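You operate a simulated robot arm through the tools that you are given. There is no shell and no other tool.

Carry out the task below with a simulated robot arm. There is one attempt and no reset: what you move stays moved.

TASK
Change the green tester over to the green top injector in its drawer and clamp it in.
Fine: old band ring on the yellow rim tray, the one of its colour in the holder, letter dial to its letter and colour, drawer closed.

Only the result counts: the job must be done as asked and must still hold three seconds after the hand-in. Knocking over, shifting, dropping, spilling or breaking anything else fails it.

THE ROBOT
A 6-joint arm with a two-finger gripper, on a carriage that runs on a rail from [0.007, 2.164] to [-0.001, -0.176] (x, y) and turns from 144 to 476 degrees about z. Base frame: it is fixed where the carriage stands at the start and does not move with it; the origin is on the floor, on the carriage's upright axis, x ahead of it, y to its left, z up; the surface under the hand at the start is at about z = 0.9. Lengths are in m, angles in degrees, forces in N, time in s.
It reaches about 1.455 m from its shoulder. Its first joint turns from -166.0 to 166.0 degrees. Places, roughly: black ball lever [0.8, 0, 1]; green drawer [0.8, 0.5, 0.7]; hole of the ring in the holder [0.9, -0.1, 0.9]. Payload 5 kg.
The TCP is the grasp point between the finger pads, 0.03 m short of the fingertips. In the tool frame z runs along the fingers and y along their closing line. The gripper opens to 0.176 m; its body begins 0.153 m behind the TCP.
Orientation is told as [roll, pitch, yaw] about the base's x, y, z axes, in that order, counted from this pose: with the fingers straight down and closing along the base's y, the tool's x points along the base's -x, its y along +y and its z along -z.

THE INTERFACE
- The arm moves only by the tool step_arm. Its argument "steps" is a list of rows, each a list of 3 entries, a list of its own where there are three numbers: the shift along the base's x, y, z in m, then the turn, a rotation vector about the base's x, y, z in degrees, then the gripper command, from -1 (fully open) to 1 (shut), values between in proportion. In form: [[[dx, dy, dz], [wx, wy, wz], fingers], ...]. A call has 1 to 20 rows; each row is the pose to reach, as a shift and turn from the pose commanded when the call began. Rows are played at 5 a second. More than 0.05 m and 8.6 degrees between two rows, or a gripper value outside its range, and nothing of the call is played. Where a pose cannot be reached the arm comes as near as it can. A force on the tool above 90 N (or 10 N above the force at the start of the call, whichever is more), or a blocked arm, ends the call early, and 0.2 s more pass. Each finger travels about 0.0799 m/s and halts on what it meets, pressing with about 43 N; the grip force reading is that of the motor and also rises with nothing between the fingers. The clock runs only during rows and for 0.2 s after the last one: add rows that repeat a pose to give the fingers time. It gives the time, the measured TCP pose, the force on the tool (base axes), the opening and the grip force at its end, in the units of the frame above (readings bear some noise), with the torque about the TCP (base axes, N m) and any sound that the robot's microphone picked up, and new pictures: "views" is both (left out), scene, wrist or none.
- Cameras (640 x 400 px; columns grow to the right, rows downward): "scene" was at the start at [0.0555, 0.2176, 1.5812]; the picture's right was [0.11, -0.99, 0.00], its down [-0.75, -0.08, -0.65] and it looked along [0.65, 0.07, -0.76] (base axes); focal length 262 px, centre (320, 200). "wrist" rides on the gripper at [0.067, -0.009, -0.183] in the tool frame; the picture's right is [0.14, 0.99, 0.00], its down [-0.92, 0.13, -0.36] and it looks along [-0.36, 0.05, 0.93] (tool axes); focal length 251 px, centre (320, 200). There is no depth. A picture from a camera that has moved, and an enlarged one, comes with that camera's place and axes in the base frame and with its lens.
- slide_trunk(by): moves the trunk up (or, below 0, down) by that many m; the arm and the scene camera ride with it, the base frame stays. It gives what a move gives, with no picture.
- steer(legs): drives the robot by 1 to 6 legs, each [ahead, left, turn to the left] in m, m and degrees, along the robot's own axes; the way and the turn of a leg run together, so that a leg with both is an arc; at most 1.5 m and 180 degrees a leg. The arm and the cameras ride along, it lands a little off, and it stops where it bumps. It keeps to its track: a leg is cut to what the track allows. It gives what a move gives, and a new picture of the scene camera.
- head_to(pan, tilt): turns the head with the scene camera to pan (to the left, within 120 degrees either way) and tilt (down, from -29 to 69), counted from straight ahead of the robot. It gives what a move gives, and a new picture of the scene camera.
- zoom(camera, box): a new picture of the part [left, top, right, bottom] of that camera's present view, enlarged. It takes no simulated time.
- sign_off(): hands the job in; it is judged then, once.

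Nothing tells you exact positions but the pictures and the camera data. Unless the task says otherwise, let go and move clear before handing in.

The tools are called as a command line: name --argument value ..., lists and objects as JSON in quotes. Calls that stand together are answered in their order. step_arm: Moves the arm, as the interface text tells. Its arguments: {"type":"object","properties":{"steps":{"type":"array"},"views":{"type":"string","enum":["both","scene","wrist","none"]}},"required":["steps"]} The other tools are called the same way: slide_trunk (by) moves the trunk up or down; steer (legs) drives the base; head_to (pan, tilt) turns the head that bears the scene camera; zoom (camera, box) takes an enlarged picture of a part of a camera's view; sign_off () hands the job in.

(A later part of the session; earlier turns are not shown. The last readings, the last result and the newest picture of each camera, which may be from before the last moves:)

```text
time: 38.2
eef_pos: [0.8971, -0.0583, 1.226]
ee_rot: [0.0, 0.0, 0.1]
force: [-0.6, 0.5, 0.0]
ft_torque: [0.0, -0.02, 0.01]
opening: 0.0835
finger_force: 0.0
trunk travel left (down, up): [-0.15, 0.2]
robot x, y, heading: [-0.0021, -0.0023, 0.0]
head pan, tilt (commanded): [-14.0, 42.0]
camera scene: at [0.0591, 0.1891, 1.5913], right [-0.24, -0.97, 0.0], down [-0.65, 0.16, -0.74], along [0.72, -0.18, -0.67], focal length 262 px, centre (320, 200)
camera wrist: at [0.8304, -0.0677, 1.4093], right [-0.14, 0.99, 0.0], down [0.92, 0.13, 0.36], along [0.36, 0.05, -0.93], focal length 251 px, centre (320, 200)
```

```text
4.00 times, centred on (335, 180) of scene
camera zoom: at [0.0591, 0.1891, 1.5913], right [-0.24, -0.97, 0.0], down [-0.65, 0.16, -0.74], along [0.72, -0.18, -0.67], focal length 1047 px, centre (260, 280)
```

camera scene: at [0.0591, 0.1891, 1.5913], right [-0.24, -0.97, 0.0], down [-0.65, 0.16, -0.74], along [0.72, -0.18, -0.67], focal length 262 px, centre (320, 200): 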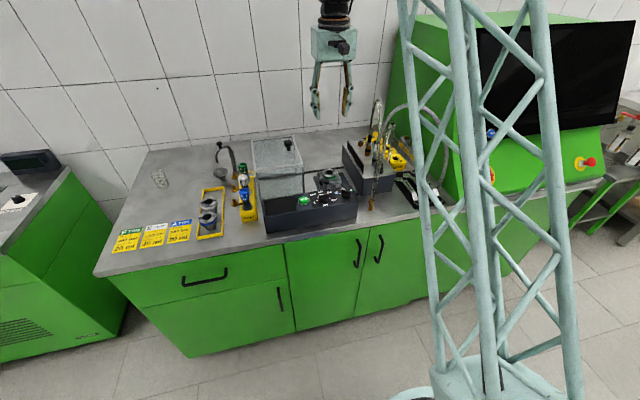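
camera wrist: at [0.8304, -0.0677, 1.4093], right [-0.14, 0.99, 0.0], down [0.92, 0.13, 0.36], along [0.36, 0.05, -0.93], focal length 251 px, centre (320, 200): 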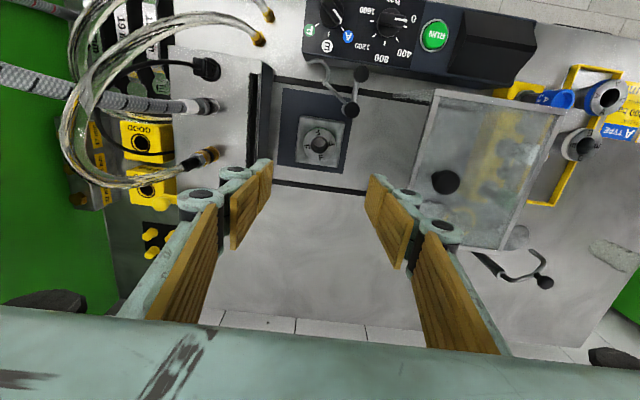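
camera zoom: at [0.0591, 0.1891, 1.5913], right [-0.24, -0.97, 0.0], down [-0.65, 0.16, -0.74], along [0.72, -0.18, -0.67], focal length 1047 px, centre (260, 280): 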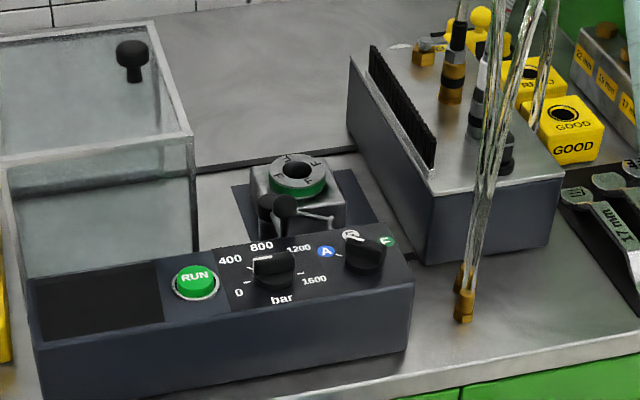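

The F ring is seated in the holder. Next the letter dial: panel is at z ≈ 0.986, dial around [0.715, -0.067], with A/E/F marks about +60°/0°/-60°. I'll go above it for a close look.

step_arm --steps '[[[-0.04, 0, 0], [0, 0, 0], 0.05], [[-0.08, -0.002, 0], [0, 0, 0], 0.2], [[-0.12, -0.004, -0.01], [0, 0, 0], 0.4], [[-0.16, -0.008, -0.03], [0, 0, 0], 0.49], [[-0.19, -0.01, -0.05], [0, 0, 0], 0.49], [[-0.2, -0.01, -0.07], [0, 0, 0], 0.49]]'

zoom --camera "wrist" --box '[240, 110, 400, 250]'

zoom --camera "scene" --box '[280, 130, 390, 230]'

```text
time: 39.6
eef_pos: [0.6946, -0.0684, 1.1524]
ee_rot: [-0.1, -0.1, 0.0]
force: [-0.1, 1.1, -0.4]
ft_torque: [0.01, -0.13, 0.03]
opening: 0.0448
finger_force: 0.1
trunk travel left (down, up): [-0.15, 0.2]
robot x, y, heading: [-0.0009, 0.0002, -0.1]
head pan, tilt (commanded): [-14.0, 42.0]
camera scene: at [0.0587, 0.1891, 1.5912], right [-0.24, -0.97, 0.0], down [-0.65, 0.16, -0.74], along [0.72, -0.18, -0.67], focal length 262 px, centre (320, 200)
camera wrist: at [0.6287, -0.0781, 1.3375], right [-0.14, 0.99, 0.0], down [0.92, 0.13, 0.36], along [0.36, 0.05, -0.93], focal length 251 px, centre (320, 200)
```

scene: 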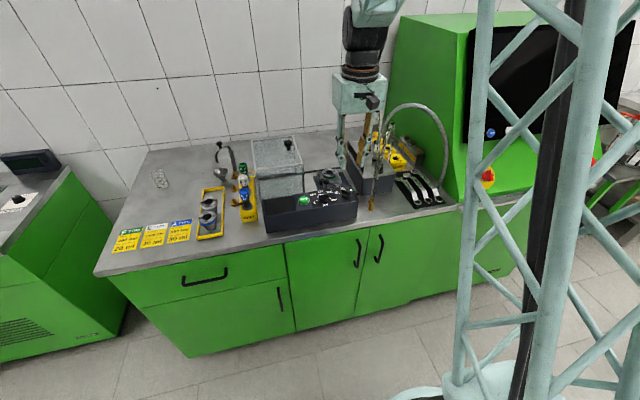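
wrist: 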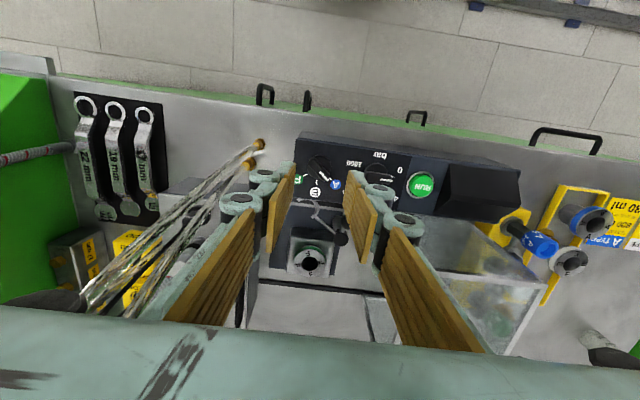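

```text
2.86 times, centred on (320, 180) of wrist
camera zoom: at [0.6287, -0.0781, 1.3375], right [-0.14, 0.99, 0.0], down [0.92, 0.13, 0.36], along [0.36, 0.05, -0.93], focal length 718 px, centre (320, 257)
```

zoom: 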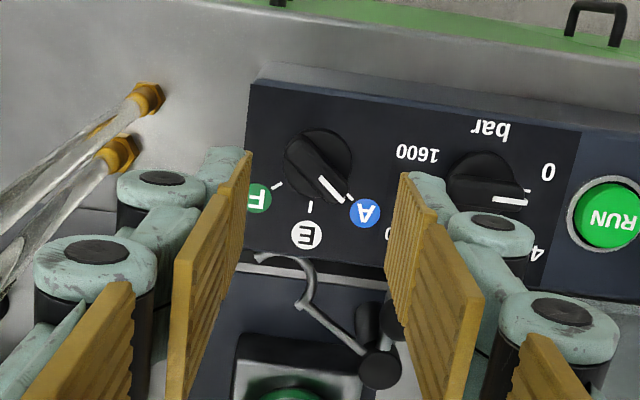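

```text
4.00 times, centred on (335, 180) of scene
camera zoom: at [0.0587, 0.1891, 1.5912], right [-0.24, -0.97, 0.0], down [-0.65, 0.16, -0.74], along [0.72, -0.18, -0.67], focal length 1047 px, centre (260, 280)
```

zoom: 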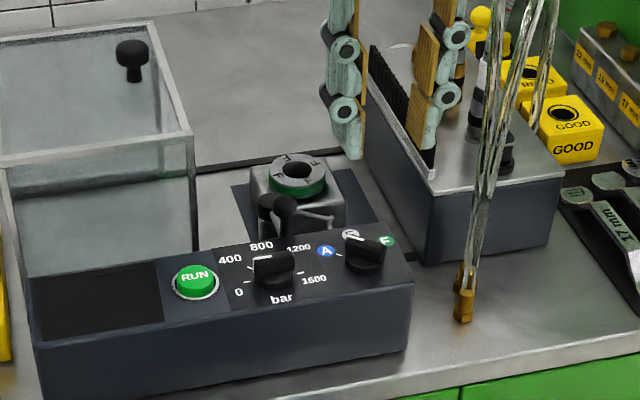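

zoom --camera "scene" --box '[325, 175, 365, 205]'

zoom --camera "wrist" --box '[290, 130, 360, 200]'

```text
13.33 times, centred on (345, 190) of scene
camera zoom: at [0.0587, 0.1891, 1.5912], right [-0.24, -0.97, 0.0], down [-0.65, 0.16, -0.74], along [0.72, -0.18, -0.67], focal length 3491 px, centre (-13, 333)
```

zoom: 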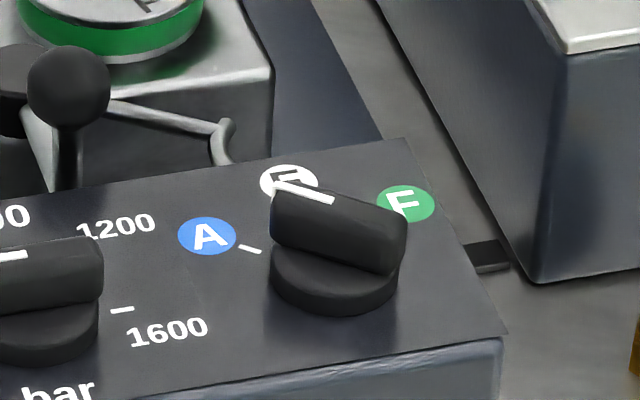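

```text
5.71 times, centred on (325, 165) of wrist
camera zoom: at [0.6287, -0.0781, 1.3375], right [-0.14, 0.99, 0.0], down [0.92, 0.13, 0.36], along [0.36, 0.05, -0.93], focal length 1437 px, centre (291, 400)
```

zoom: 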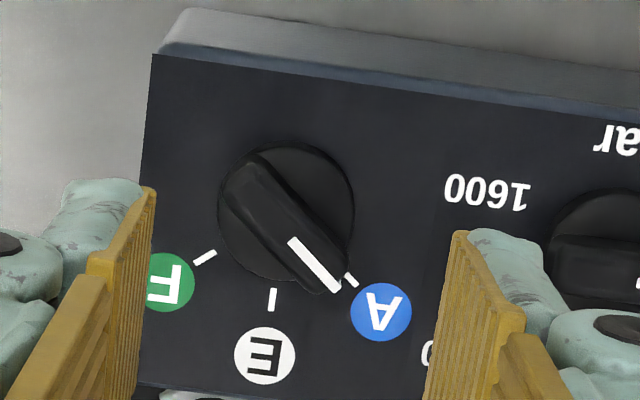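

The knob (33 mm disc with an 11 mm bar) is centred at about [0.711, -0.068], bar pointing at A (about +51°); F is at about -51°. I'll rotate the hand +51° so the fingers straddle the bar, then check before descending.

step_arm --steps '[[[0.005, 0, 0], [0, 0, 8.5], 0.49], [[0.01, 0.001, 0], [0, 0, 17], 0.49], [[0.0153, 0.0012, 0], [0, 0, 25.5], 0.49], [[0.0153, 0.0012, 0], [0, 0, 34], 0.49], [[0.0153, 0.0012, 0], [0, 0, 42.5], 0.49], [[0.0153, 0.0012, 0], [0, 0, 51], 0.49], [[0.0153, 0.0012, -0.03], [0, 0, 51], 0.49], [[0.0153, 0.0012, -0.06], [0, 0, 51], 0.49], [[0.0153, 0.0012, -0.08], [0, 0, 51], 0.49]]'

zoom --camera "wrist" --box '[220, 90, 420, 270]'

zoom --camera "scene" --box '[300, 120, 400, 220]'

```text
time: 41.6
eef_pos: [0.7113, -0.0666, 1.0727]
ee_rot: [0.1, -0.1, 51.0]
force: [0.7, 0.3, -0.5]
ft_torque: [0.02, 0.01, 0.01]
opening: 0.0449
finger_force: 0.0
trunk travel left (down, up): [-0.15, 0.2]
robot x, y, heading: [-0.0028, -0.0003, 0.1]
head pan, tilt (commanded): [-14.0, 42.0]
camera scene: at [0.0594, 0.1891, 1.5912], right [-0.24, -0.97, 0.0], down [-0.65, 0.16, -0.74], along [0.72, -0.18, -0.67], focal length 262 px, centre (320, 200)
camera wrist: at [0.6774, -0.1249, 1.2566], right [-0.86, 0.52, 0.0], down [0.48, 0.8, 0.36], along [0.19, 0.31, -0.93], focal length 251 px, centre (320, 200)
```

scene: 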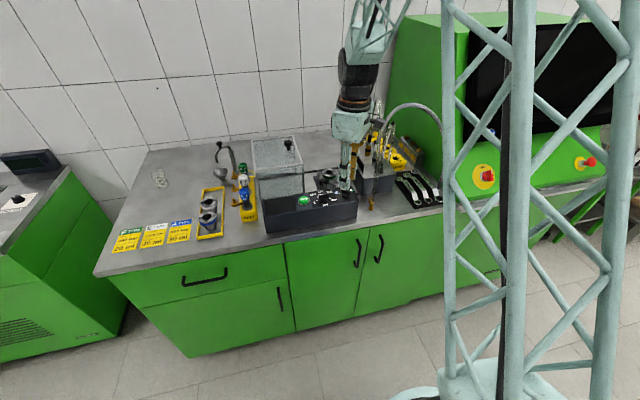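
wrist: 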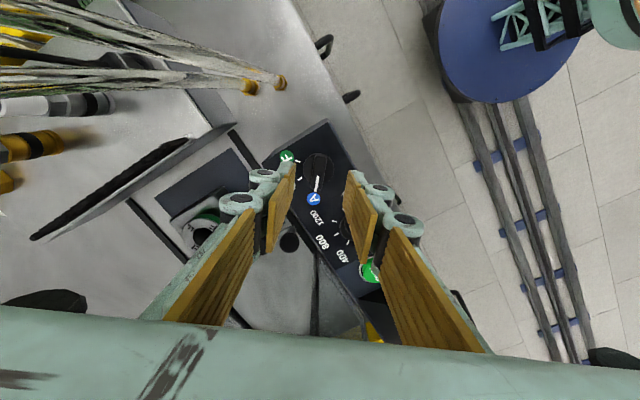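

```text
2.22 times, centred on (320, 180) of wrist
camera zoom: at [0.6774, -0.1249, 1.2566], right [-0.86, 0.52, 0.0], down [0.48, 0.8, 0.36], along [0.19, 0.31, -0.93], focal length 559 px, centre (320, 244)
```

zoom: 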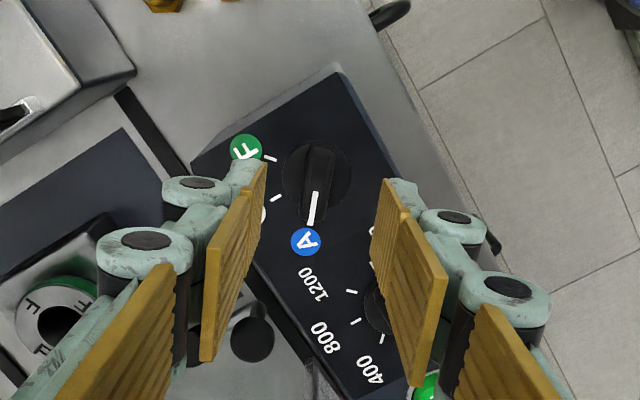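

```text
4.00 times, centred on (350, 170) of scene
camera zoom: at [0.0594, 0.1891, 1.5912], right [-0.24, -0.97, 0.0], down [-0.65, 0.16, -0.74], along [0.72, -0.18, -0.67], focal length 1047 px, centre (200, 320)
```

zoom: 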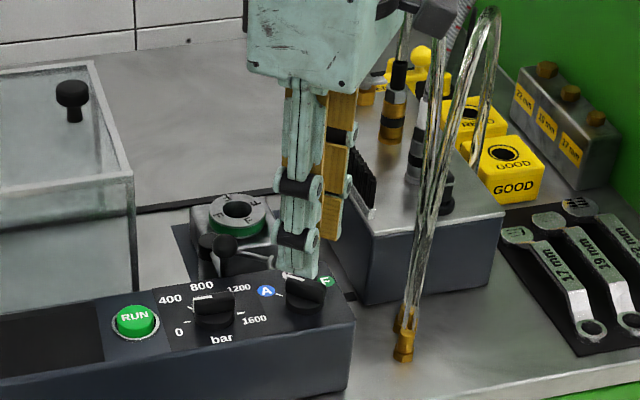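

zoom --camera "wrist" --box '[280, 130, 360, 210]'

```text
5.00 times, centred on (320, 170) of wrist
camera zoom: at [0.6774, -0.1249, 1.2566], right [-0.86, 0.52, 0.0], down [0.48, 0.8, 0.36], along [0.19, 0.31, -0.93], focal length 1257 px, centre (320, 350)
```

zoom: 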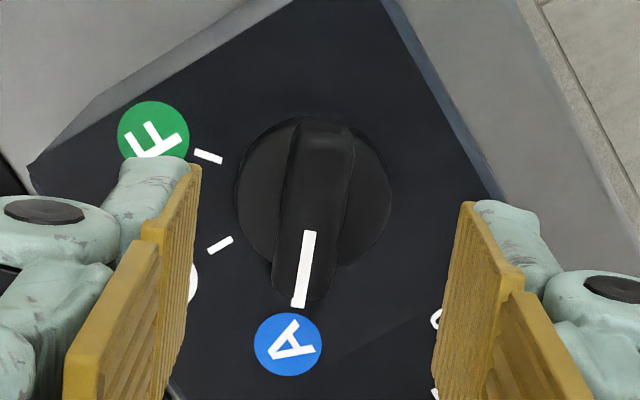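

The fingers straddle the bar and are aligned with it. A 2 mm lateral correction, then descend and close on the bar.

step_arm --steps '[[[0.0002, -0.0022, -0.015], [0, 0, 0], 0.49], [[0.0002, -0.0022, -0.03], [0, 0, 0], 0.49], [[0.0002, -0.0022, -0.041], [0, 0, 0], 0.49]]'

zoom --camera "wrist" --box '[260, 120, 380, 230]'

zoom --camera "scene" --box '[310, 150, 380, 220]'

```text
time: 42.4
eef_pos: [0.7127, -0.0699, 1.0309]
ee_rot: [0.0, 0.0, 51.1]
force: [-0.1, -0.5, 0.4]
ft_torque: [-0.01, 0.0, 0.0]
opening: 0.0449
finger_force: 0.1
trunk travel left (down, up): [-0.15, 0.2]
robot x, y, heading: [-0.0019, 0.0001, 0.2]
head pan, tilt (commanded): [-14.0, 42.0]
camera scene: at [0.0593, 0.1891, 1.5913], right [-0.24, -0.97, 0.0], down [-0.65, 0.16, -0.74], along [0.72, -0.18, -0.67], focal length 262 px, centre (320, 200)
camera wrist: at [0.6774, -0.1277, 1.2157], right [-0.86, 0.52, 0.0], down [0.48, 0.8, 0.36], along [0.19, 0.31, -0.93], focal length 251 px, centre (320, 200)
```

scene: 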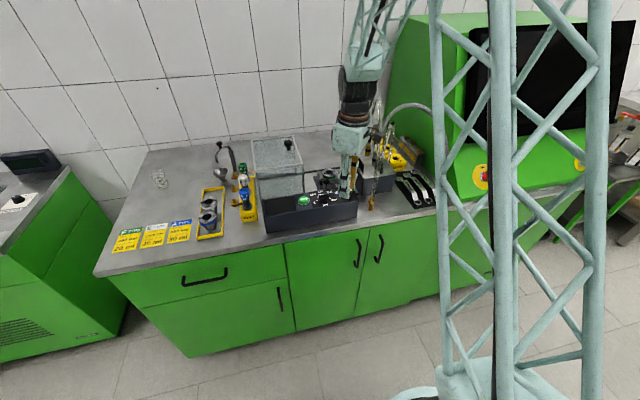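
wrist: 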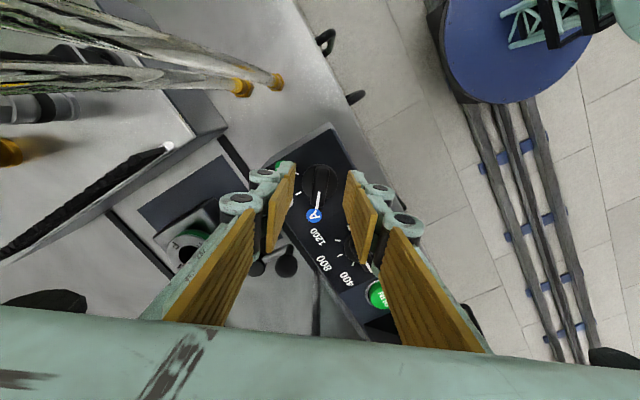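

```text
3.64 times, centred on (320, 175) of wrist
camera zoom: at [0.6774, -0.1277, 1.2157], right [-0.86, 0.52, 0.0], down [0.48, 0.8, 0.36], along [0.19, 0.31, -0.93], focal length 914 px, centre (320, 291)
```

zoom: 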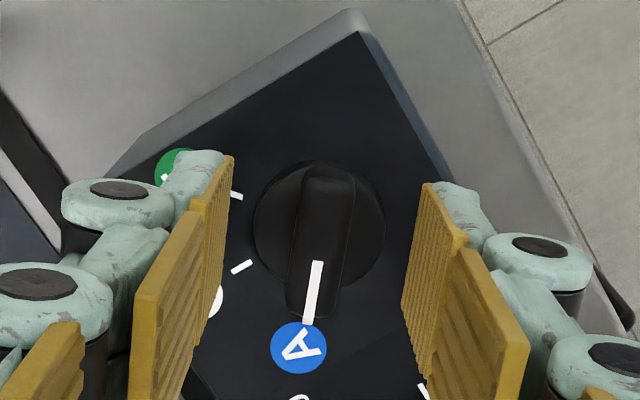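

```text
5.71 times, centred on (345, 185) of scene
camera zoom: at [0.0593, 0.1891, 1.5913], right [-0.24, -0.97, 0.0], down [-0.65, 0.16, -0.74], along [0.72, -0.18, -0.67], focal length 1496 px, centre (177, 286)
```

zoom: 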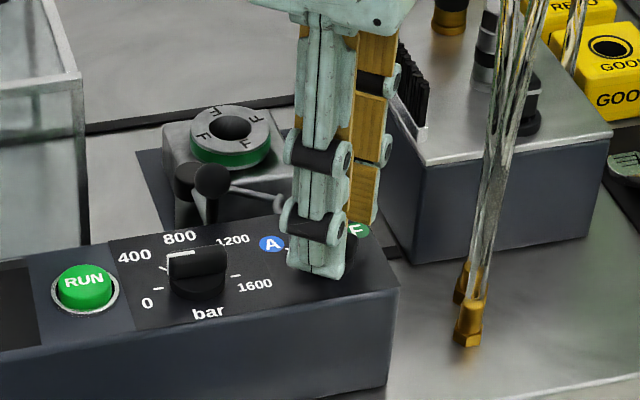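

step_arm --steps '[[[0.0006, 0, -0.001], [0, 0, 0], 0.6], [[0.0006, 0, -0.001], [0, 0, 0], 0.8], [[0.0006, 0, -0.001], [0, 0, 0], 0.95], [[0.0006, 0, -0.001], [0, 0, 0], 0.95]]'

zoom --camera "wrist" --box '[260, 120, 380, 230]'

```text
time: 43.4
eef_pos: [0.7137, -0.0698, 1.0309]
ee_rot: [0.0, 0.0, 51.0]
force: [-6.4, 4.1, -3.3]
ft_torque: [0.25, 0.04, -0.9]
opening: 0.0131
finger_force: 45.3
trunk travel left (down, up): [-0.15, 0.2]
robot x, y, heading: [-0.0009, 0.0026, -0.0]
head pan, tilt (commanded): [-14.0, 42.0]
camera scene: at [0.059, 0.1893, 1.5912], right [-0.24, -0.97, 0.0], down [-0.65, 0.16, -0.74], along [0.72, -0.18, -0.67], focal length 262 px, centre (320, 200)
camera wrist: at [0.6776, -0.1273, 1.2148], right [-0.86, 0.52, 0.0], down [0.48, 0.8, 0.36], along [0.19, 0.31, -0.93], focal length 251 px, centre (320, 200)
```

scene: 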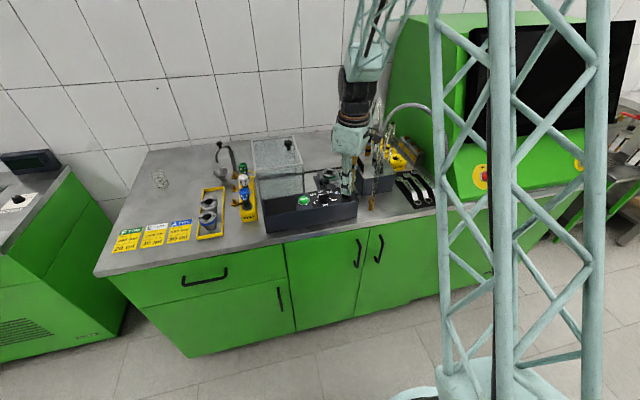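
wrist: 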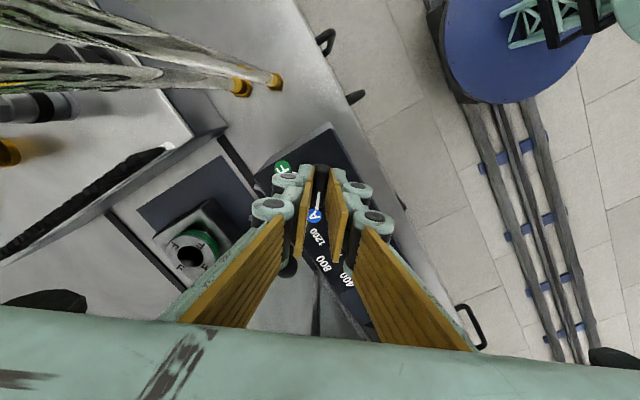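

```text
3.64 times, centred on (320, 175) of wrist
camera zoom: at [0.6776, -0.1273, 1.2148], right [-0.86, 0.52, 0.0], down [0.48, 0.8, 0.36], along [0.19, 0.31, -0.93], focal length 914 px, centre (320, 291)
```

zoom: 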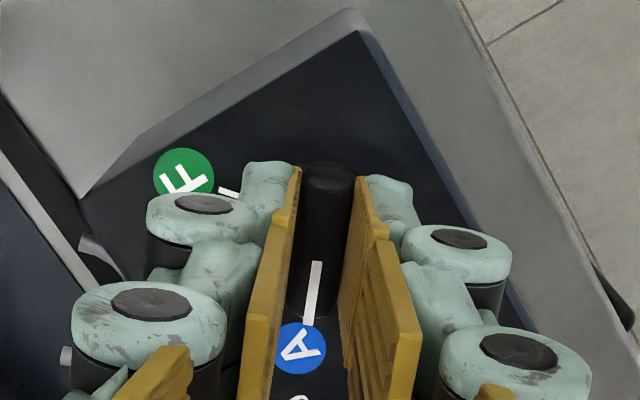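

Gripped the bar. Turning clockwise; first half to check the torque.

step_arm --steps '[[[0, 0, 0], [0, 0, -8], 0.95], [[0, 0, 0], [0, 0, -16], 0.95], [[0, 0, 0], [0, 0, -24], 0.95], [[0, 0, 0], [0, 0, -32], 0.95], [[0, 0, 0], [0, 0, -40], 0.95], [[0, 0, 0], [0, 0, -48], 0.95]]'

zoom --camera "wrist" --box '[260, 120, 380, 230]'

zoom --camera "scene" --box '[310, 150, 380, 220]'

```text
time: 44.8
eef_pos: [0.7114, -0.0675, 1.0298]
ee_rot: [0.0, 0.2, 2.9]
force: [-23.2, 25.4, -19.7]
ft_torque: [0.63, 0.25, 0.11]
opening: 0.0124
finger_force: 45.2
trunk travel left (down, up): [-0.15, 0.2]
robot x, y, heading: [0.0021, 0.0009, -0.1]
head pan, tilt (commanded): [-14.0, 42.0]
camera scene: at [0.0586, 0.1906, 1.591], right [-0.24, -0.97, 0.0], down [-0.65, 0.16, -0.74], along [0.72, -0.18, -0.67], focal length 262 px, centre (320, 200)
camera wrist: at [0.6457, -0.0806, 1.215], right [-0.19, 0.98, 0.0], down [0.92, 0.18, 0.36], along [0.35, 0.07, -0.93], focal length 251 px, centre (320, 200)
```

scene: 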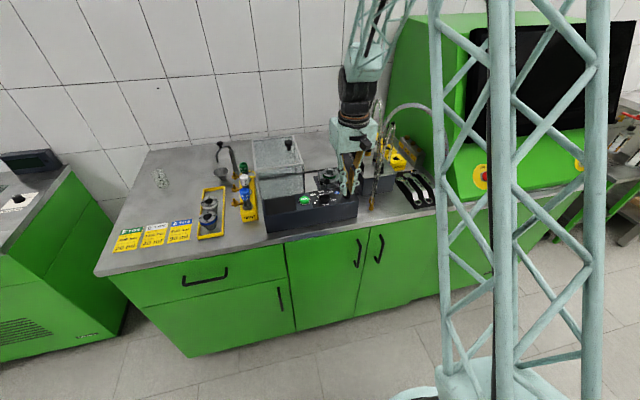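
wrist: 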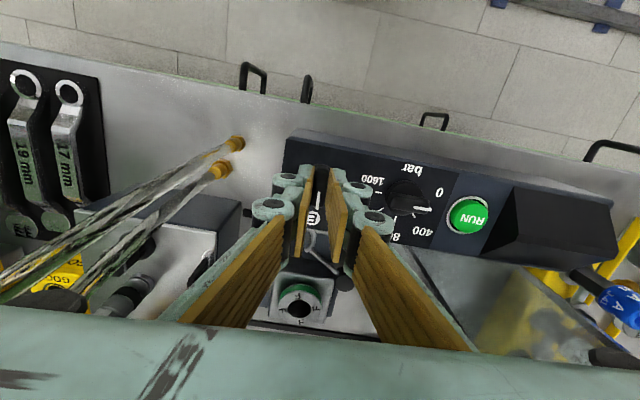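

```text
3.64 times, centred on (320, 175) of wrist
camera zoom: at [0.6457, -0.0806, 1.215], right [-0.19, 0.98, 0.0], down [0.92, 0.18, 0.36], along [0.35, 0.07, -0.93], focal length 914 px, centre (320, 291)
```

zoom: 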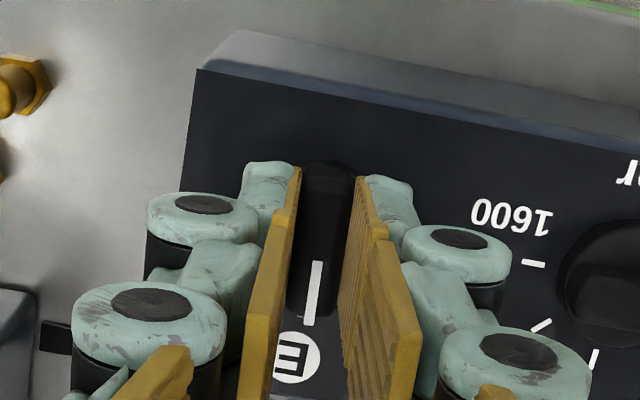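

```text
5.71 times, centred on (345, 185) of scene
camera zoom: at [0.0586, 0.1906, 1.591], right [-0.24, -0.97, 0.0], down [-0.65, 0.16, -0.74], along [0.72, -0.18, -0.67], focal length 1496 px, centre (177, 286)
```

zoom: 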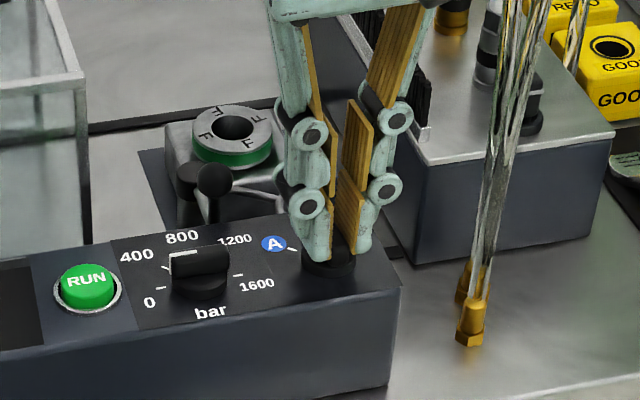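

The dial is at E and turning fine; there is some side force, so I shift toward the true axis and continue.

step_arm --steps '[[[-0.0008, 0.001, -0.0005], [0, 0, 0], 0.95], [[-0.0015, 0.002, -0.001], [0, 0, 0], 0.95]]' --views "none"

```text
time: 45.4
eef_pos: [0.7117, -0.0675, 1.0308]
ee_rot: [-0.1, -0.2, 3.0]
force: [-17.8, 18.9, -10.5]
ft_torque: [0.42, 1.32, 0.03]
opening: 0.0126
finger_force: 44.5
trunk travel left (down, up): [-0.15, 0.2]
robot x, y, heading: [0.0002, -0.0013, 0.2]
head pan, tilt (commanded): [-14.0, 42.0]
```

step_arm --steps '[[[-0.001, 0.001, -0.0005], [0, 0, 0], 0.95], [[-0.002, 0.002, -0.0005], [0, 0, 0], 0.95]]' --views "none"

```text
time: 46.0
eef_pos: [0.7113, -0.0676, 1.0308]
ee_rot: [-0.1, -0.2, 3.0]
force: [0.6, 1.5, 1.6]
ft_torque: [-0.09, 0.72, -0.05]
opening: 0.0127
finger_force: 44.7
trunk travel left (down, up): [-0.15, 0.2]
robot x, y, heading: [0.0014, -0.0012, -0.1]
head pan, tilt (commanded): [-14.0, 42.0]
```

step_arm --steps '[[[0, 0, 0], [0, 0, -8], 0.95], [[0, 0, 0], [0, 0, -16], 0.95], [[0, 0, 0], [0, 0, -24], 0.95], [[0, 0, 0], [0, 0, -32], 0.95], [[0, 0, 0], [0, 0, -40], 0.95]]' --views "wrist"

zoom --camera "wrist" --box '[260, 120, 380, 230]'

```text
time: 47.2
eef_pos: [0.7121, -0.0666, 1.0316]
ee_rot: [0.1, -0.2, -37.0]
force: [28.6, -4.4, 19.9]
ft_torque: [-0.58, -1.38, 0.03]
opening: 0.0126
finger_force: 44.7
trunk travel left (down, up): [-0.15, 0.2]
robot x, y, heading: [0.0036, 0.0008, -0.3]
head pan, tilt (commanded): [-14.0, 42.0]
camera wrist: at [0.6522, -0.0334, 1.2146], right [0.49, 0.87, 0.0], down [0.81, -0.45, 0.37], along [0.32, -0.18, -0.93], focal length 251 px, centre (320, 200)
```

wrist: 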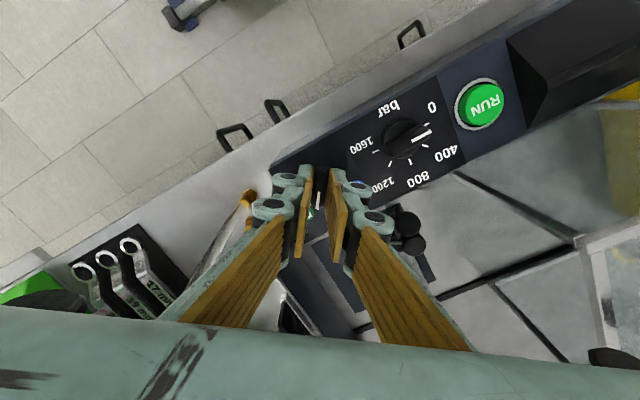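

```text
3.64 times, centred on (320, 175) of wrist
camera zoom: at [0.6522, -0.0334, 1.2146], right [0.49, 0.87, 0.0], down [0.81, -0.45, 0.37], along [0.32, -0.18, -0.93], focal length 914 px, centre (320, 291)
```

zoom: 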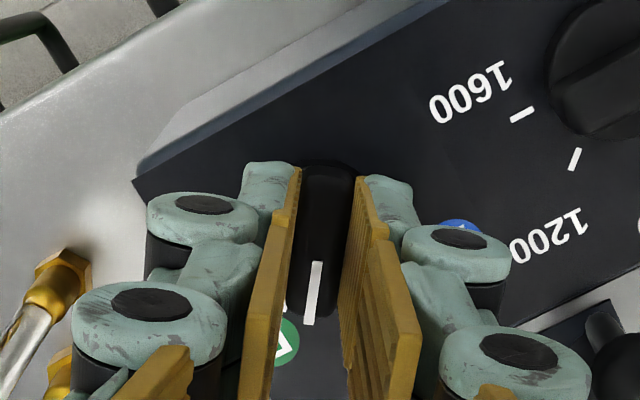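

step_arm --steps '[[[0.0015, 0, 0.0005], [0, 0, -5], 0.95], [[0.003, 0, 0.001], [0, 0, -10], 0.95], [[0.003, 0, 0.001], [0, 0, -14], 0.95]]' --views "wrist"

zoom --camera "wrist" --box '[260, 120, 380, 230]'

```text
time: 48.0
eef_pos: [0.7129, -0.0668, 1.0309]
ee_rot: [0.0, 0.0, -51.0]
force: [17.4, -1.7, 21.4]
ft_torque: [0.39, -0.14, 0.71]
opening: 0.0127
finger_force: 45.0
trunk travel left (down, up): [-0.15, 0.2]
robot x, y, heading: [0.0022, -0.0011, 0.1]
head pan, tilt (commanded): [-14.0, 42.0]
camera wrist: at [0.6631, -0.0198, 1.2148], right [0.68, 0.73, 0.0], down [0.68, -0.64, 0.36], along [0.26, -0.25, -0.93], focal length 251 px, centre (320, 200)
```

wrist: 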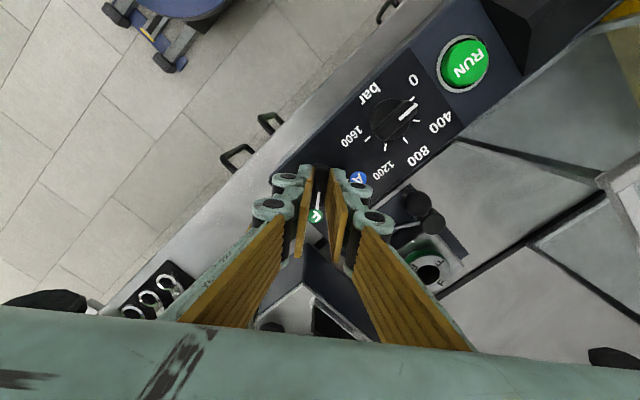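

```text
3.64 times, centred on (320, 175) of wrist
camera zoom: at [0.6631, -0.0198, 1.2148], right [0.68, 0.73, 0.0], down [0.68, -0.64, 0.36], along [0.26, -0.25, -0.93], focal length 914 px, centre (320, 291)
```

zoom: 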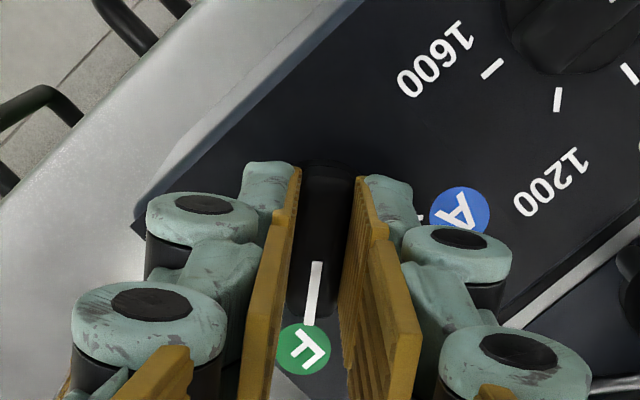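

The pointer now lines up with F just as it did with A before. Opening the fingers and rising to check.

step_arm --steps '[[[0, 0, 0], [0, 0, 0], 0.8], [[0, 0, 0], [0, 0, 0], 0.6], [[0, 0, 0], [0, 0, 0], 0.5], [[0, 0, 0.03], [0, 0, 0], 0.5], [[0, 0, 0.07], [0, 0, 0], 0.5], [[0, 0, 0.11], [0, 0, 0], 0.5]]'

zoom --camera "wrist" --box '[260, 120, 380, 230]'

zoom --camera "scene" --box '[310, 160, 380, 220]'

```text
time: 49.4
eef_pos: [0.7116, -0.0643, 1.1406]
ee_rot: [0.0, 0.0, -50.9]
force: [0.1, -0.1, 0.3]
ft_torque: [0.01, 0.02, -0.01]
opening: 0.044
finger_force: 0.0
trunk travel left (down, up): [-0.15, 0.2]
robot x, y, heading: [-0.0001, -0.0023, 0.1]
head pan, tilt (commanded): [-14.0, 42.0]
camera scene: at [0.0593, 0.1891, 1.5913], right [-0.24, -0.97, 0.0], down [-0.65, 0.16, -0.74], along [0.72, -0.18, -0.67], focal length 262 px, centre (320, 200)
camera wrist: at [0.6629, -0.0187, 1.3251], right [0.68, 0.73, 0.0], down [0.68, -0.64, 0.36], along [0.26, -0.25, -0.93], focal length 251 px, centre (320, 200)
```

scene: 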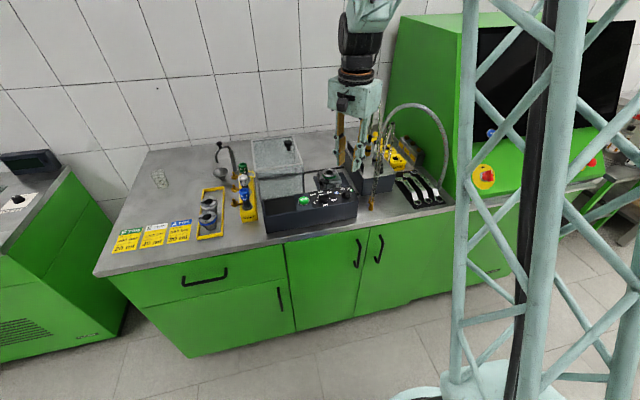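
wrist: 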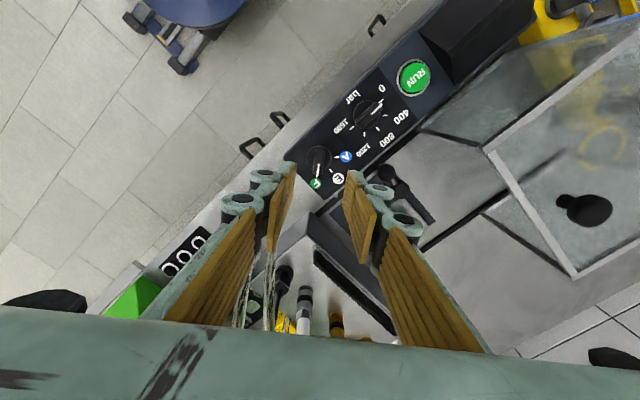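

```text
3.64 times, centred on (320, 175) of wrist
camera zoom: at [0.6629, -0.0187, 1.3251], right [0.68, 0.73, 0.0], down [0.68, -0.64, 0.36], along [0.26, -0.25, -0.93], focal length 914 px, centre (320, 291)
```

zoom: 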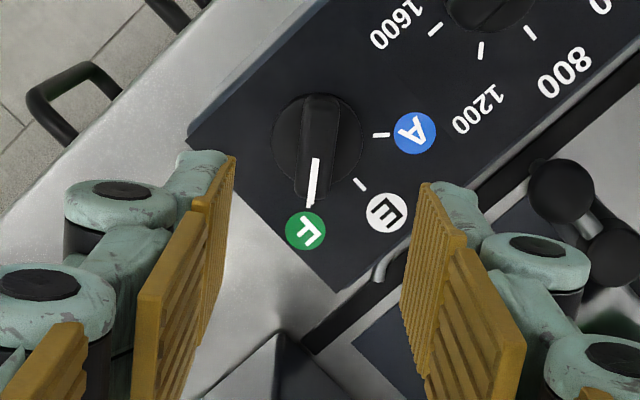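

```text
6.67 times, centred on (345, 190) of scene
camera zoom: at [0.0593, 0.1891, 1.5913], right [-0.24, -0.97, 0.0], down [-0.65, 0.16, -0.74], along [0.72, -0.18, -0.67], focal length 1746 px, centre (153, 267)
```

zoom: 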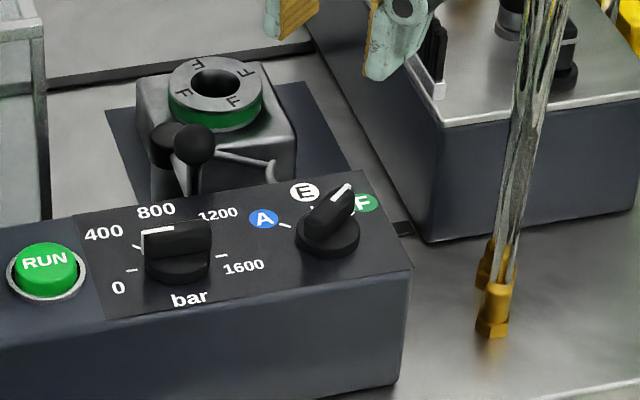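

zoom --camera "wrist" --box '[295, 135, 365, 195]'

```text
6.67 times, centred on (330, 165) of wrist
camera zoom: at [0.6629, -0.0187, 1.3251], right [0.68, 0.73, 0.0], down [0.68, -0.64, 0.36], along [0.26, -0.25, -0.93], focal length 1676 px, centre (253, 433)
```

zoom: 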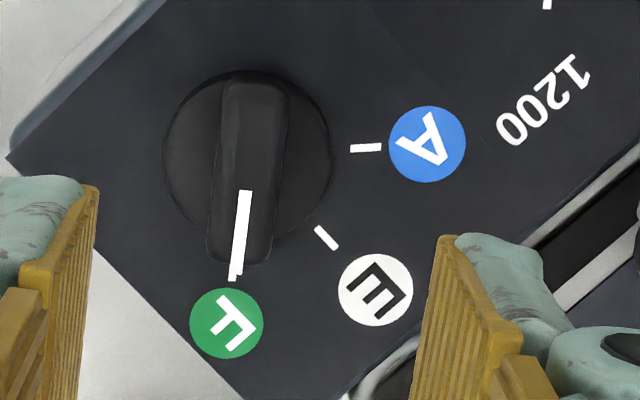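

The dial is exactly on F. Now for the drawer: I'll rotate the hand back and move it in front of the drawer handle for a close look.

step_arm --steps '[[[-0.02, 0, 0.03], [0, 0, 8.5], 0.5], [[-0.05, 0.01, 0.04], [0, 0, 17], 0.5], [[-0.09, 0.02, 0.05], [0, 0, 25.5], 0.5], [[-0.13, 0.03, 0.05], [0, 0, 34], 0.5], [[-0.17, 0.05, 0.05], [0, 0, 42.5], 0.5], [[-0.2, 0.08, 0.05], [0, 0, 51], 0.5], [[-0.22, 0.12, 0.05], [0, 0, 51], 0.5], [[-0.23, 0.16, 0.05], [0, 0, 51], 0.5], [[-0.24, 0.2, 0.04], [0, 0, 51], 0.5], [[-0.25, 0.24, 0.02], [0, 0, 51], 0.5], [[-0.26, 0.28, 0.0], [0, 0, 51], 0.5], [[-0.26, 0.32, -0.02], [0, 0, 51], 0.5], [[-0.26, 0.36, -0.04], [0, 0, 51], 0.5], [[-0.26, 0.4, -0.06], [0, 0, 51], 0.5], [[-0.26, 0.44, -0.08], [0, 0, 51], 0.5], [[-0.26, 0.48, -0.1], [0, 0, 51], 0.5], [[-0.26, 0.51, -0.12], [0, 0, 51], 0.5]]'

head_to --pan 15 --tilt 52

```text
time: 53.0
eef_pos: [0.4517, 0.4441, 1.0197]
ee_rot: [-0.1, -0.1, 0.0]
force: [-1.3, -0.2, 0.2]
ft_torque: [0.11, -0.27, 0.0]
opening: 0.0442
finger_force: 0.0
trunk travel left (down, up): [-0.15, 0.2]
robot x, y, heading: [0.0053, 0.0011, 0.0]
head pan, tilt (commanded): [-14.0, 42.0]
camera scene: at [0.0517, 0.2486, 1.5907], right [0.47, -0.88, 0.0], down [-0.59, -0.31, -0.74], along [0.65, 0.35, -0.67], focal length 262 px, centre (320, 200)
camera wrist: at [0.3853, 0.4347, 1.2038], right [-0.14, 0.99, 0.0], down [0.92, 0.13, 0.36], along [0.36, 0.05, -0.93], focal length 251 px, centre (320, 200)
```

scene: 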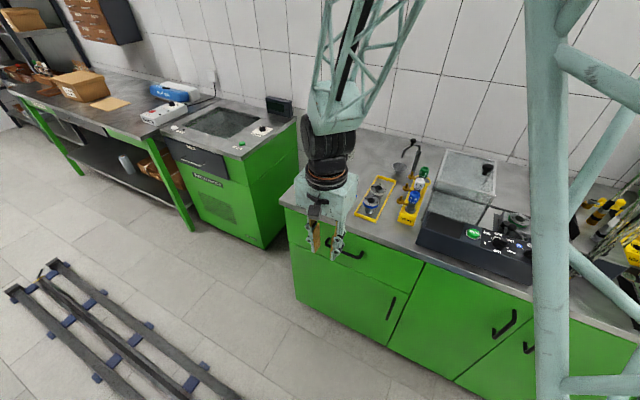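
wrist: 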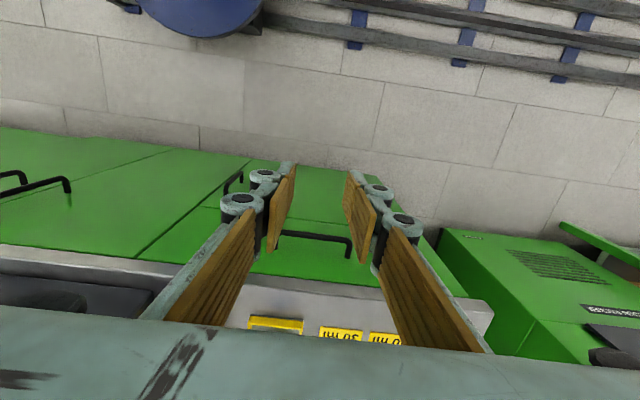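

```text
time: 54.0
eef_pos: [0.4519, 0.4439, 1.0205]
ee_rot: [-0.1, 0.0, 0.0]
force: [-0.6, 0.5, 0.2]
ft_torque: [0.0, -0.07, -0.01]
opening: 0.0441
finger_force: 0.0
trunk travel left (down, up): [-0.15, 0.2]
robot x, y, heading: [0.0002, 0.003, 0.1]
head pan, tilt (commanded): [15.0, 52.0]
camera scene: at [0.0504, 0.2286, 1.5774], right [0.26, -0.97, 0.0], down [-0.76, -0.2, -0.62], along [0.6, 0.16, -0.79], focal length 262 px, centre (320, 200)
```

scene: 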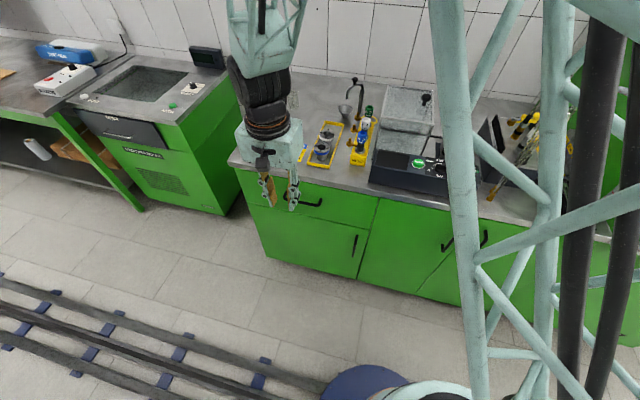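

zoom --camera "wrist" --box '[180, 130, 480, 360]'

zoom --camera "scene" --box '[220, 80, 400, 290]'

```text
1.74 times, centred on (330, 245) of wrist
camera zoom: at [0.3854, 0.4336, 1.2051], right [-0.14, 0.99, 0.0], down [0.92, 0.13, 0.36], along [0.36, 0.05, -0.93], focal length 437 px, centre (303, 122)
```

zoom: 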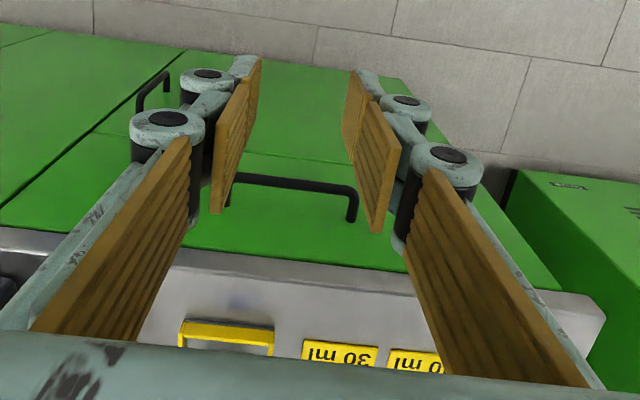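

```text
1.90 times, centred on (310, 185) of scene
camera zoom: at [0.0504, 0.2286, 1.5774], right [0.26, -0.97, 0.0], down [-0.76, -0.2, -0.62], along [0.6, 0.16, -0.79], focal length 499 px, centre (339, 229)
```

zoom: 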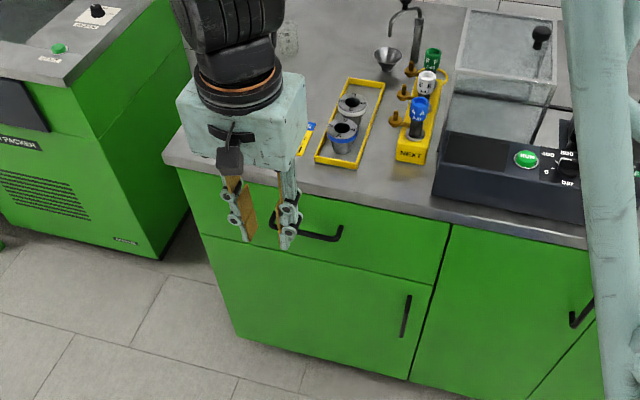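

The handle bar spans y ≈ 0.385–0.52 at about x = 0.615, z = 0.79, with the drawer face at x ≈ 0.652. The arm brushed the head camera when reaching left at close range, so I'll bring the arm to the front, then drive the robot right and turn it to face the drawer.

step_arm --steps '[[[0, -0.03, 0.03], [0, 0, 0], 0.5], [[0, -0.06, 0.065], [0, 0, 0], 0.5], [[0, -0.1, 0.1], [0, 0, 0], 0.5], [[0, -0.14, 0.13], [0, 0, 0], 0.5], [[0, -0.18, 0.16], [0, 0, 0], 0.5], [[0, -0.22, 0.19], [0, 0, 0], 0.5], [[0, -0.26, 0.22], [0, 0, 0], 0.5], [[0, -0.3, 0.22], [0, 0, 0], 0.5], [[0, -0.34, 0.22], [0, 0, 0], 0.5], [[0, -0.38, 0.22], [0, 0, 0], 0.5], [[0, -0.42, 0.22], [0, 0, 0], 0.5], [[0, -0.46, 0.22], [0, 0, 0], 0.5], [[0, -0.5, 0.22], [0, 0, 0], 0.5], [[0, -0.54, 0.22], [0, 0, 0], 0.5], [[0, -0.58, 0.22], [0, 0, 0], 0.5]]' --views "scene"

```text
refused: row 3 steps farther than a row can; nothing moved
```

step_arm --steps '[[[0, -0.03, 0.03], [0, 0, 0], 0.5], [[0, -0.06, 0.06], [0, 0, 0], 0.5], [[0, -0.09, 0.09], [0, 0, 0], 0.5], [[0, -0.12, 0.12], [0, 0, 0], 0.5], [[0, -0.155, 0.15], [0, 0, 0], 0.5], [[0, -0.19, 0.18], [0, 0, 0], 0.5], [[0, -0.225, 0.21], [0, 0, 0], 0.5], [[0, -0.27, 0.22], [0, 0, 0], 0.5], [[0, -0.31, 0.22], [0, 0, 0], 0.5], [[0, -0.35, 0.22], [0, 0, 0], 0.5], [[0, -0.39, 0.22], [0, 0, 0], 0.5], [[0, -0.43, 0.22], [0, 0, 0], 0.5], [[0, -0.47, 0.22], [0, 0, 0], 0.5], [[0, -0.51, 0.22], [0, 0, 0], 0.5], [[0, -0.55, 0.22], [0, 0, 0], 0.5], [[0, -0.59, 0.22], [0, 0, 0], 0.5]]' --views "scene"

```text
time: 57.4
eef_pos: [0.452, -0.1463, 1.2402]
ee_rot: [0.0, -0.1, 0.0]
force: [0.0, 0.8, 0.3]
ft_torque: [-0.08, -0.09, 0.03]
opening: 0.0438
finger_force: 0.1
trunk travel left (down, up): [-0.15, 0.2]
robot x, y, heading: [-0.0018, 0.0016, -0.2]
head pan, tilt (commanded): [15.0, 52.0]
camera scene: at [0.0444, 0.1542, 1.598], right [-0.64, -0.77, 0.0], down [-0.47, 0.39, -0.79], along [0.61, -0.51, -0.61], focal length 262 px, centre (320, 200)
```

scene: 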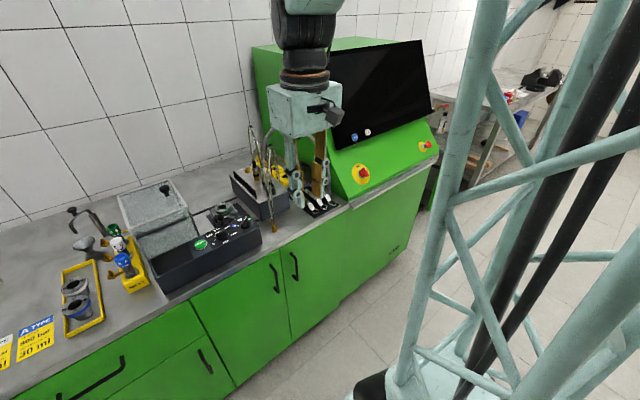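

The head pan differs from what was commanded after that move; I'll command it again to see whether it is free.

head_to --pan 0 --tilt 40

```text
time: 58.1
eef_pos: [0.4524, -0.1453, 1.2408]
ee_rot: [0.1, 0.0, -0.1]
force: [0.2, -0.8, -0.2]
ft_torque: [0.04, 0.08, 0.0]
opening: 0.0438
finger_force: 0.1
trunk travel left (down, up): [-0.15, 0.2]
robot x, y, heading: [-0.0004, 0.0006, -0.2]
head pan, tilt (commanded): [0.0, 40.0]
camera scene: at [0.045, 0.1541, 1.5979], right [-0.64, -0.77, 0.0], down [-0.47, 0.39, -0.79], along [0.61, -0.51, -0.61], focal length 262 px, centre (320, 200)
```

scene: 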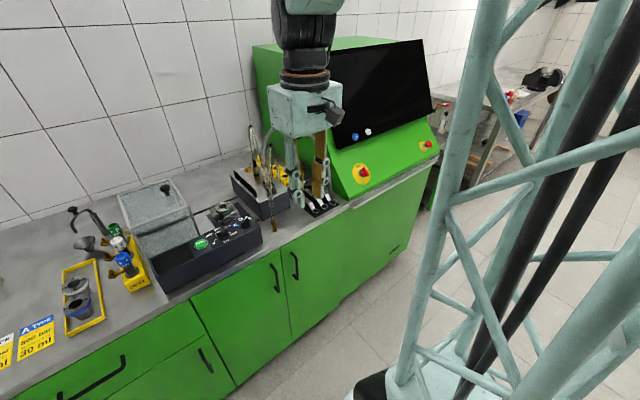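

The elbow is pressing on the head when the hand is close in. I'll extend the arm forward and up to free it.

step_arm --steps '[[[0.03, 0, 0.03], [0, 0, 0], 0.5], [[0.06, 0, 0.06], [0, 0, 0], 0.5], [[0.095, 0.01, 0.09], [0, 0, 0], 0.5], [[0.13, 0.02, 0.12], [0, 0, 0], 0.5], [[0.17, 0.03, 0.14], [0, 0, 0], 0.5], [[0.21, 0.04, 0.14], [0, 0, 0], 0.5]]' --views "scene"

head_to --pan 0 --tilt 40

```text
time: 59.5
eef_pos: [0.6615, -0.1053, 1.3821]
ee_rot: [0.0, 0.0, -0.1]
force: [-0.5, 0.2, -0.4]
ft_torque: [0.02, -0.11, -0.02]
opening: 0.0438
finger_force: 0.1
trunk travel left (down, up): [-0.15, 0.2]
robot x, y, heading: [0.0016, 0.002, 0.3]
head pan, tilt (commanded): [0.0, 40.0]
camera scene: at [0.0627, 0.2092, 1.5941], right [0.0, -1.0, 0.0], down [-0.64, 0.0, -0.77], along [0.77, 0.0, -0.64], focal length 262 px, centre (320, 200)
```

scene: 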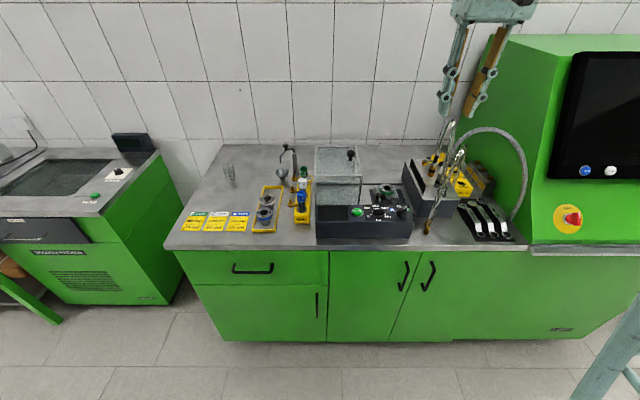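

```text
time: 60.1
eef_pos: [0.6627, -0.1062, 1.3809]
ee_rot: [0.0, 0.0, 0.0]
force: [0.8, 0.3, -0.2]
ft_torque: [0.02, 0.07, -0.01]
opening: 0.0443
finger_force: 0.0
trunk travel left (down, up): [-0.15, 0.2]
robot x, y, heading: [-0.0009, 0.0003, 0.0]
head pan, tilt (commanded): [0.0, 40.0]
camera scene: at [0.0635, 0.2092, 1.5942], right [0.0, -1.0, 0.0], down [-0.64, 0.0, -0.77], along [0.77, 0.0, -0.64], focal length 262 px, centre (320, 200)
```

scene: 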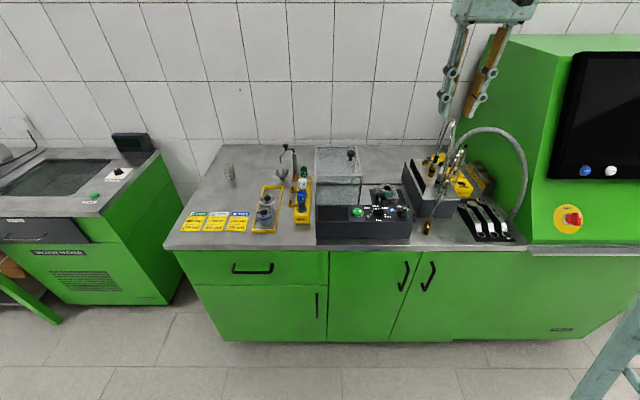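

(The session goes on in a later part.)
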